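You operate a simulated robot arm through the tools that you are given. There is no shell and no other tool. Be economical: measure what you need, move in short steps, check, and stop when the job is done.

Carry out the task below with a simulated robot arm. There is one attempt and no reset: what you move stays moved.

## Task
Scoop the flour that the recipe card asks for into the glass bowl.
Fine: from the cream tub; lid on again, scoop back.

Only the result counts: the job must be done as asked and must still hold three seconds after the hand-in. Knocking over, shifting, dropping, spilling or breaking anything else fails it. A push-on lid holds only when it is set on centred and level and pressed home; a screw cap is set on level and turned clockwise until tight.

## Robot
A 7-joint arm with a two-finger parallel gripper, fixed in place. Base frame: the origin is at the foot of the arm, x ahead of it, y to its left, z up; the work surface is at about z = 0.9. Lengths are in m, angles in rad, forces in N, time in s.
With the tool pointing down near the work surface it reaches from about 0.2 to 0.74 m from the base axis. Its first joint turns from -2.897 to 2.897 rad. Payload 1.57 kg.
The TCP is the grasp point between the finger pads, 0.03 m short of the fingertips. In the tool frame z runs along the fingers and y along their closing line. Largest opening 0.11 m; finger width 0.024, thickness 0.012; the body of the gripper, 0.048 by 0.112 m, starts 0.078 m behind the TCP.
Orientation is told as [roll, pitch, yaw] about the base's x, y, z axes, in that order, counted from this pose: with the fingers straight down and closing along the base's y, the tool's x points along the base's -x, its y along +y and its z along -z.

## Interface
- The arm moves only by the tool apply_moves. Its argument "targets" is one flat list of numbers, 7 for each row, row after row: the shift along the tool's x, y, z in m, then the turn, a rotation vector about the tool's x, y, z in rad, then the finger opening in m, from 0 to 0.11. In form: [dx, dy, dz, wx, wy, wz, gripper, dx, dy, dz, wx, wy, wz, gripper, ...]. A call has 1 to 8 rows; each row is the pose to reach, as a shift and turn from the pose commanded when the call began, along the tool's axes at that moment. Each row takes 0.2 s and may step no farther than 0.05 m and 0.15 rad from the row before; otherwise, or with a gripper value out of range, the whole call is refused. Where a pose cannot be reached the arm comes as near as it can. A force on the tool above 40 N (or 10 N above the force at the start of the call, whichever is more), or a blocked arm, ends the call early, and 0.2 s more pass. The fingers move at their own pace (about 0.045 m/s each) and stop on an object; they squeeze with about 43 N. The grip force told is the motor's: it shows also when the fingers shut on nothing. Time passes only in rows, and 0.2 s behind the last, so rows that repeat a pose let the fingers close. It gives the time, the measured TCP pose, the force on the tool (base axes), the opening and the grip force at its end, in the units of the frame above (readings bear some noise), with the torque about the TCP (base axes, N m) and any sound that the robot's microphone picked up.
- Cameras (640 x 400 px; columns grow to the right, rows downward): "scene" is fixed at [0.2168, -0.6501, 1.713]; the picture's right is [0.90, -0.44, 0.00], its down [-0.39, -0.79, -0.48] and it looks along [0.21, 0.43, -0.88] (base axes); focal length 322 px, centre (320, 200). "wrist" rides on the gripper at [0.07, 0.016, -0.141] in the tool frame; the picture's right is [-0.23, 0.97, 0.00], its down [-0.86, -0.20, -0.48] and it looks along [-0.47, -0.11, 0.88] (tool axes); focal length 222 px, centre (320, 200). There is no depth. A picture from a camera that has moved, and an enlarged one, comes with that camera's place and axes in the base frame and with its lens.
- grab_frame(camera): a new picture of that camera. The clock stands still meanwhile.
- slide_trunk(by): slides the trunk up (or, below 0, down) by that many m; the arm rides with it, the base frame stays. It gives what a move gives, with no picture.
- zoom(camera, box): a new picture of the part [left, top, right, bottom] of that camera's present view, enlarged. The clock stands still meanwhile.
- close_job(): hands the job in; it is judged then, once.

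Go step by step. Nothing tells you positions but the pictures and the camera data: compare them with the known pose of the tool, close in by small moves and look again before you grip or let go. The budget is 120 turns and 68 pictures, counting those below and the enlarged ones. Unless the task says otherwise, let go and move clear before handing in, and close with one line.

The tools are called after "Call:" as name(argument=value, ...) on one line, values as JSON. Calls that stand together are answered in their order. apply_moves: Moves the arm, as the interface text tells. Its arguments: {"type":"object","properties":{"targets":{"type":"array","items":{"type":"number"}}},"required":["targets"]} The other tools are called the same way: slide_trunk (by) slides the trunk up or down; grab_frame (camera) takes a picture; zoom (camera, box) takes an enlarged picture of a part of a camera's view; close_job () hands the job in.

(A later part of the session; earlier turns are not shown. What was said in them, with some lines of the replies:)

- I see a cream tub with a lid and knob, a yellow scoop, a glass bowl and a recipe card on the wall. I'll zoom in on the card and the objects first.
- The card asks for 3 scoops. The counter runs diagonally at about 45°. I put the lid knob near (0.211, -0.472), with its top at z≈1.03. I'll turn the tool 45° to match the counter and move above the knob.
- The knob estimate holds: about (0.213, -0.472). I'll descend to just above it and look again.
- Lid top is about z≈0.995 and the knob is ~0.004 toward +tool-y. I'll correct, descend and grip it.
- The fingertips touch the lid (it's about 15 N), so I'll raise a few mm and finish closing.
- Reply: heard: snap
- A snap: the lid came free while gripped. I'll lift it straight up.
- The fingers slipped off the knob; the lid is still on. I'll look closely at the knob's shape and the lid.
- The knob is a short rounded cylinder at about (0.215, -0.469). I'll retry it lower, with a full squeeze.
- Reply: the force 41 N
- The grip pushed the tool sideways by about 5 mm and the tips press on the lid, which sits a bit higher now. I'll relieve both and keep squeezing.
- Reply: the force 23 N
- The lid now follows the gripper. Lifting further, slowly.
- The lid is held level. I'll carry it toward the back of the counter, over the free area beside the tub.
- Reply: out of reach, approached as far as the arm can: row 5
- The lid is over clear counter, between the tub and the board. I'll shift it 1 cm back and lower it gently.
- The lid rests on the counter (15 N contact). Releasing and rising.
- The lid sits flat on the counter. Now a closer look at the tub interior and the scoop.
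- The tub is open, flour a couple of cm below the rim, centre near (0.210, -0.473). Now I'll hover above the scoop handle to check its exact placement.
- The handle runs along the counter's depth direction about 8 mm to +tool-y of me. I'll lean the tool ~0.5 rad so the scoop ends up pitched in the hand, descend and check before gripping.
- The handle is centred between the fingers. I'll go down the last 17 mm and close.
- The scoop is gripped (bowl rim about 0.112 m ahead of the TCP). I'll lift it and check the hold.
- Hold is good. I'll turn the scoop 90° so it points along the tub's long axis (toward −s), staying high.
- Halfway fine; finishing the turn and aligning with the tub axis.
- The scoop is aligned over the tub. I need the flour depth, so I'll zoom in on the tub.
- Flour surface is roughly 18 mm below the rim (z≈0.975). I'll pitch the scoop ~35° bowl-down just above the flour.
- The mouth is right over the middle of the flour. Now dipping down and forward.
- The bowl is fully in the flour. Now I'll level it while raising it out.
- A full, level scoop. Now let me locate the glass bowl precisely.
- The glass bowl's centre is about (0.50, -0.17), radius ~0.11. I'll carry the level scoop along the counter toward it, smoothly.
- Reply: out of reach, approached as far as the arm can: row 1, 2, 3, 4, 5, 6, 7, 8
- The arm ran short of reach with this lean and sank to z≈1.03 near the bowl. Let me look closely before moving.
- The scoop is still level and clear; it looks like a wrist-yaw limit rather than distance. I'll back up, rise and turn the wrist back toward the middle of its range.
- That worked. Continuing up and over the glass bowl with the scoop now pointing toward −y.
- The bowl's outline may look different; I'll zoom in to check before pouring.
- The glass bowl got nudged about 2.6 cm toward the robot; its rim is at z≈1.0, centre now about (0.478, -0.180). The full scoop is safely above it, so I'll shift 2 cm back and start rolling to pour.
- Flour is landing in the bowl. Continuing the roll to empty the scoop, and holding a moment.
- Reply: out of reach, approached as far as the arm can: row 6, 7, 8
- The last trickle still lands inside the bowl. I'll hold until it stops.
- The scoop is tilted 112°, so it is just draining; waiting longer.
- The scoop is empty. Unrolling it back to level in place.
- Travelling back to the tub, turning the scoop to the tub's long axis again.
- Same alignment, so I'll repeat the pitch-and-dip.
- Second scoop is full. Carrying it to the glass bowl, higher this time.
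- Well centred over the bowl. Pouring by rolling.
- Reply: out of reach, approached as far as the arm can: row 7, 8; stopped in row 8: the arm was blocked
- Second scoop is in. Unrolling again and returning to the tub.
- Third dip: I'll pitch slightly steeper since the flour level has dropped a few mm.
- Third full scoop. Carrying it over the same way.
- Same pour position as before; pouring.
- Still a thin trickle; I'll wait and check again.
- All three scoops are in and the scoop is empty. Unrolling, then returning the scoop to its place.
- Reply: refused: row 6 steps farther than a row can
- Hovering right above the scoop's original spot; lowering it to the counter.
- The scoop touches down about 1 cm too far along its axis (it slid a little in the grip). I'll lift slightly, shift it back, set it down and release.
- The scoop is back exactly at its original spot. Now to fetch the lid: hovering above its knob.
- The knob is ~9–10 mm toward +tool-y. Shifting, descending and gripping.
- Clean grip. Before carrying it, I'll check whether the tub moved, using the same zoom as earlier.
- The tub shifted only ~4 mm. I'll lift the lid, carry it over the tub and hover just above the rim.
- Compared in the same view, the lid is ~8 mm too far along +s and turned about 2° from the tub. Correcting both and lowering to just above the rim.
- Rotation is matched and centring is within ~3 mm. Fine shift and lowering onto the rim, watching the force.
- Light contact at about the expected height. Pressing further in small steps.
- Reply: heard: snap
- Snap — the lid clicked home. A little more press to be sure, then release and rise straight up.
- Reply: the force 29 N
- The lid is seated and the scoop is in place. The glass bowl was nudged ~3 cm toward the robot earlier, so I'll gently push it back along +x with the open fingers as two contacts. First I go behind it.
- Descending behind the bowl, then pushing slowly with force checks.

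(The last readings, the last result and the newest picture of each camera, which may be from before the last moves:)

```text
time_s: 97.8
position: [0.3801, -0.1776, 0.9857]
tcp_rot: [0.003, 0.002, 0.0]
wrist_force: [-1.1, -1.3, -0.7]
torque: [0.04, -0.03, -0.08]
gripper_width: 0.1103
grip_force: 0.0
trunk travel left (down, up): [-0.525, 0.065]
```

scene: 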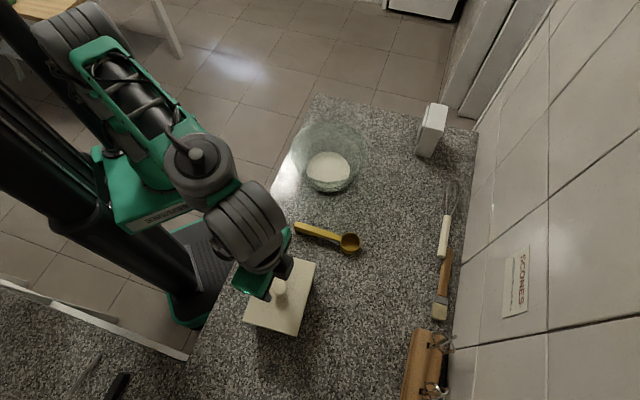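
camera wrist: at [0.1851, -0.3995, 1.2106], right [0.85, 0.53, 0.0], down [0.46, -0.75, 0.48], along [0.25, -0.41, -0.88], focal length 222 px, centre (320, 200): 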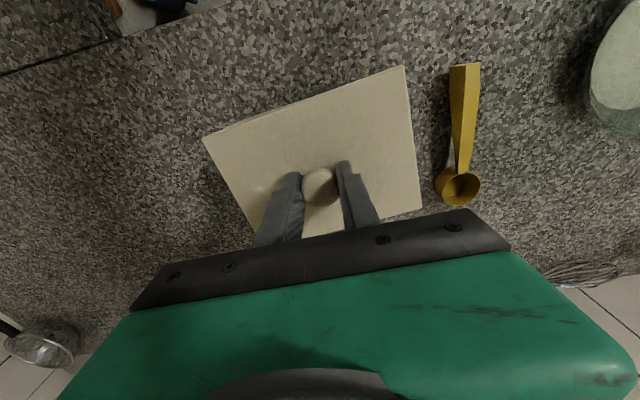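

Call:
apply_moves(targets=[-0.003, 0, 0, 0, 0, 0, 0.11, -0.006, 0, 0, 0, 0, 0, 0.11, -0.009, 0, 0, 0, 0, 0, 0.11])

Call:
zoom(camera="scene", box=[266, 95, 434, 200])

```text
time_s: 98.6
position: [0.3894, -0.1761, 0.9846]
tcp_rot: [0.003, 0.0, 0.001]
wrist_force: [-2.1, 0.6, 0.4]
torque: [0.01, -0.06, 0.05]
gripper_width: 0.1097
grip_force: 0.0
trunk travel left (down, up): [-0.525, 0.065]
```

```text
3.81 times, centred on (350, 148) of scene
camera zoom: at [0.2168, -0.6501, 1.713], right [0.9, -0.44, 0.0], down [-0.39, -0.79, -0.48], along [0.21, 0.43, -0.88], focal length 1227 px, centre (206, 400)
```

zoom: 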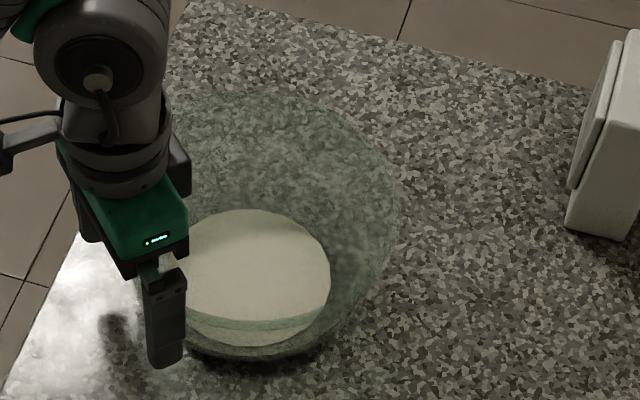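

It slides upright and smoothly with ~2 N. About 16 mm more brings it back to its original outline.

Call:
apply_moves(targets=[-0.003, 0, 0, 0, 0, 0, 0.11, -0.006, 0, 0, 0, 0, 0, 0.11, -0.009, 0, 0, 0, 0, 0, 0.11, -0.012, 0, 0, 0, 0, 0, 0.11, -0.015, 0, 0, 0, 0, 0, 0.11, -0.0165, 0, 0, 0, 0, 0, 0.11, -0.0165, 0, 0, 0, 0, 0, 0.11])

Call:
apply_moves(targets=[0.02, 0, 0, 0, 0, 0, 0.11, 0.06, 0, 0, 0, 0, 0, 0.11, 0.07, 0, -0.04, 0, 0, 0, 0.11, 0.09, 0, -0.08, 0, 0, 0, 0.11, 0.11, 0, -0.12, 0, 0, 0, 0.11, 0.12, 0, -0.16, 0, 0, 0, 0.11])

Call:
grab_frame(camera="scene")

```text
time_s: 100.2
position: [0.4058, -0.1769, 0.9858]
tcp_rot: [0.002, 0.002, 0.002]
wrist_force: [-1.5, 0.1, 0.1]
torque: [0.04, -0.07, 0.02]
gripper_width: 0.11
grip_force: 0.2
trunk travel left (down, up): [-0.525, 0.065]
```

```text
time_s: 101.6
position: [0.286, -0.1796, 1.1498]
tcp_rot: [0.002, 0.003, 0.003]
wrist_force: [-0.5, -0.1, 0.1]
torque: [-0.04, 0.02, 0.01]
gripper_width: 0.1099
grip_force: 0.1
trunk travel left (down, up): [-0.525, 0.065]
```

```text
1 pictures are left
```

scene: 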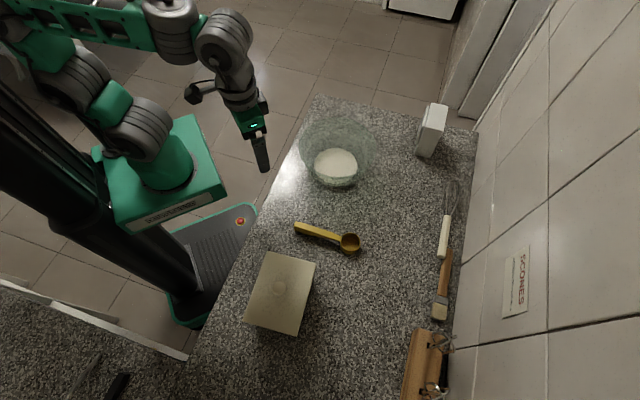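

The bowl is back at its original outline, with the arm clear. One last look at the lid.

Call:
zoom(camera="scene", box=[230, 240, 340, 345])

```text
3.81 times, centred on (285, 292) of scene
camera zoom: at [0.2168, -0.6501, 1.713], right [0.9, -0.44, 0.0], down [-0.39, -0.79, -0.48], along [0.21, 0.43, -0.88], focal length 1227 px, centre (453, -152)
```

zoom: 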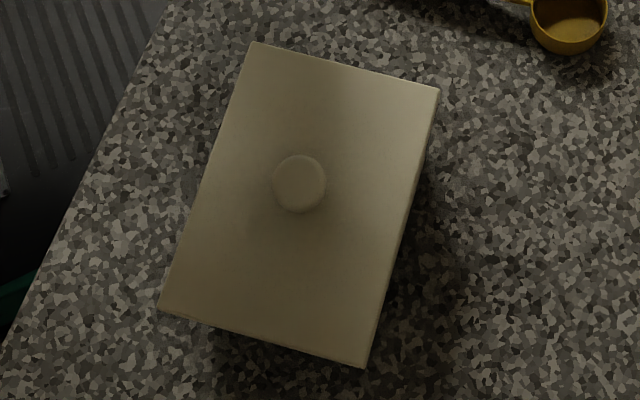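

The lid sits level and square on the tub, the scoop and bowl are in place, and the gripper is clear. Handing in.

Call:
close_job()

```text
The job is handed in.
```

I put three scoops of flour from the cream tub into the glass bowl, pressed the lid back on until it snapped, and returned the scoop to its spot. On the way I bumped the glass bowl about 3 cm and pushed it back, and the tub moved about 4 mm while I was scooping.
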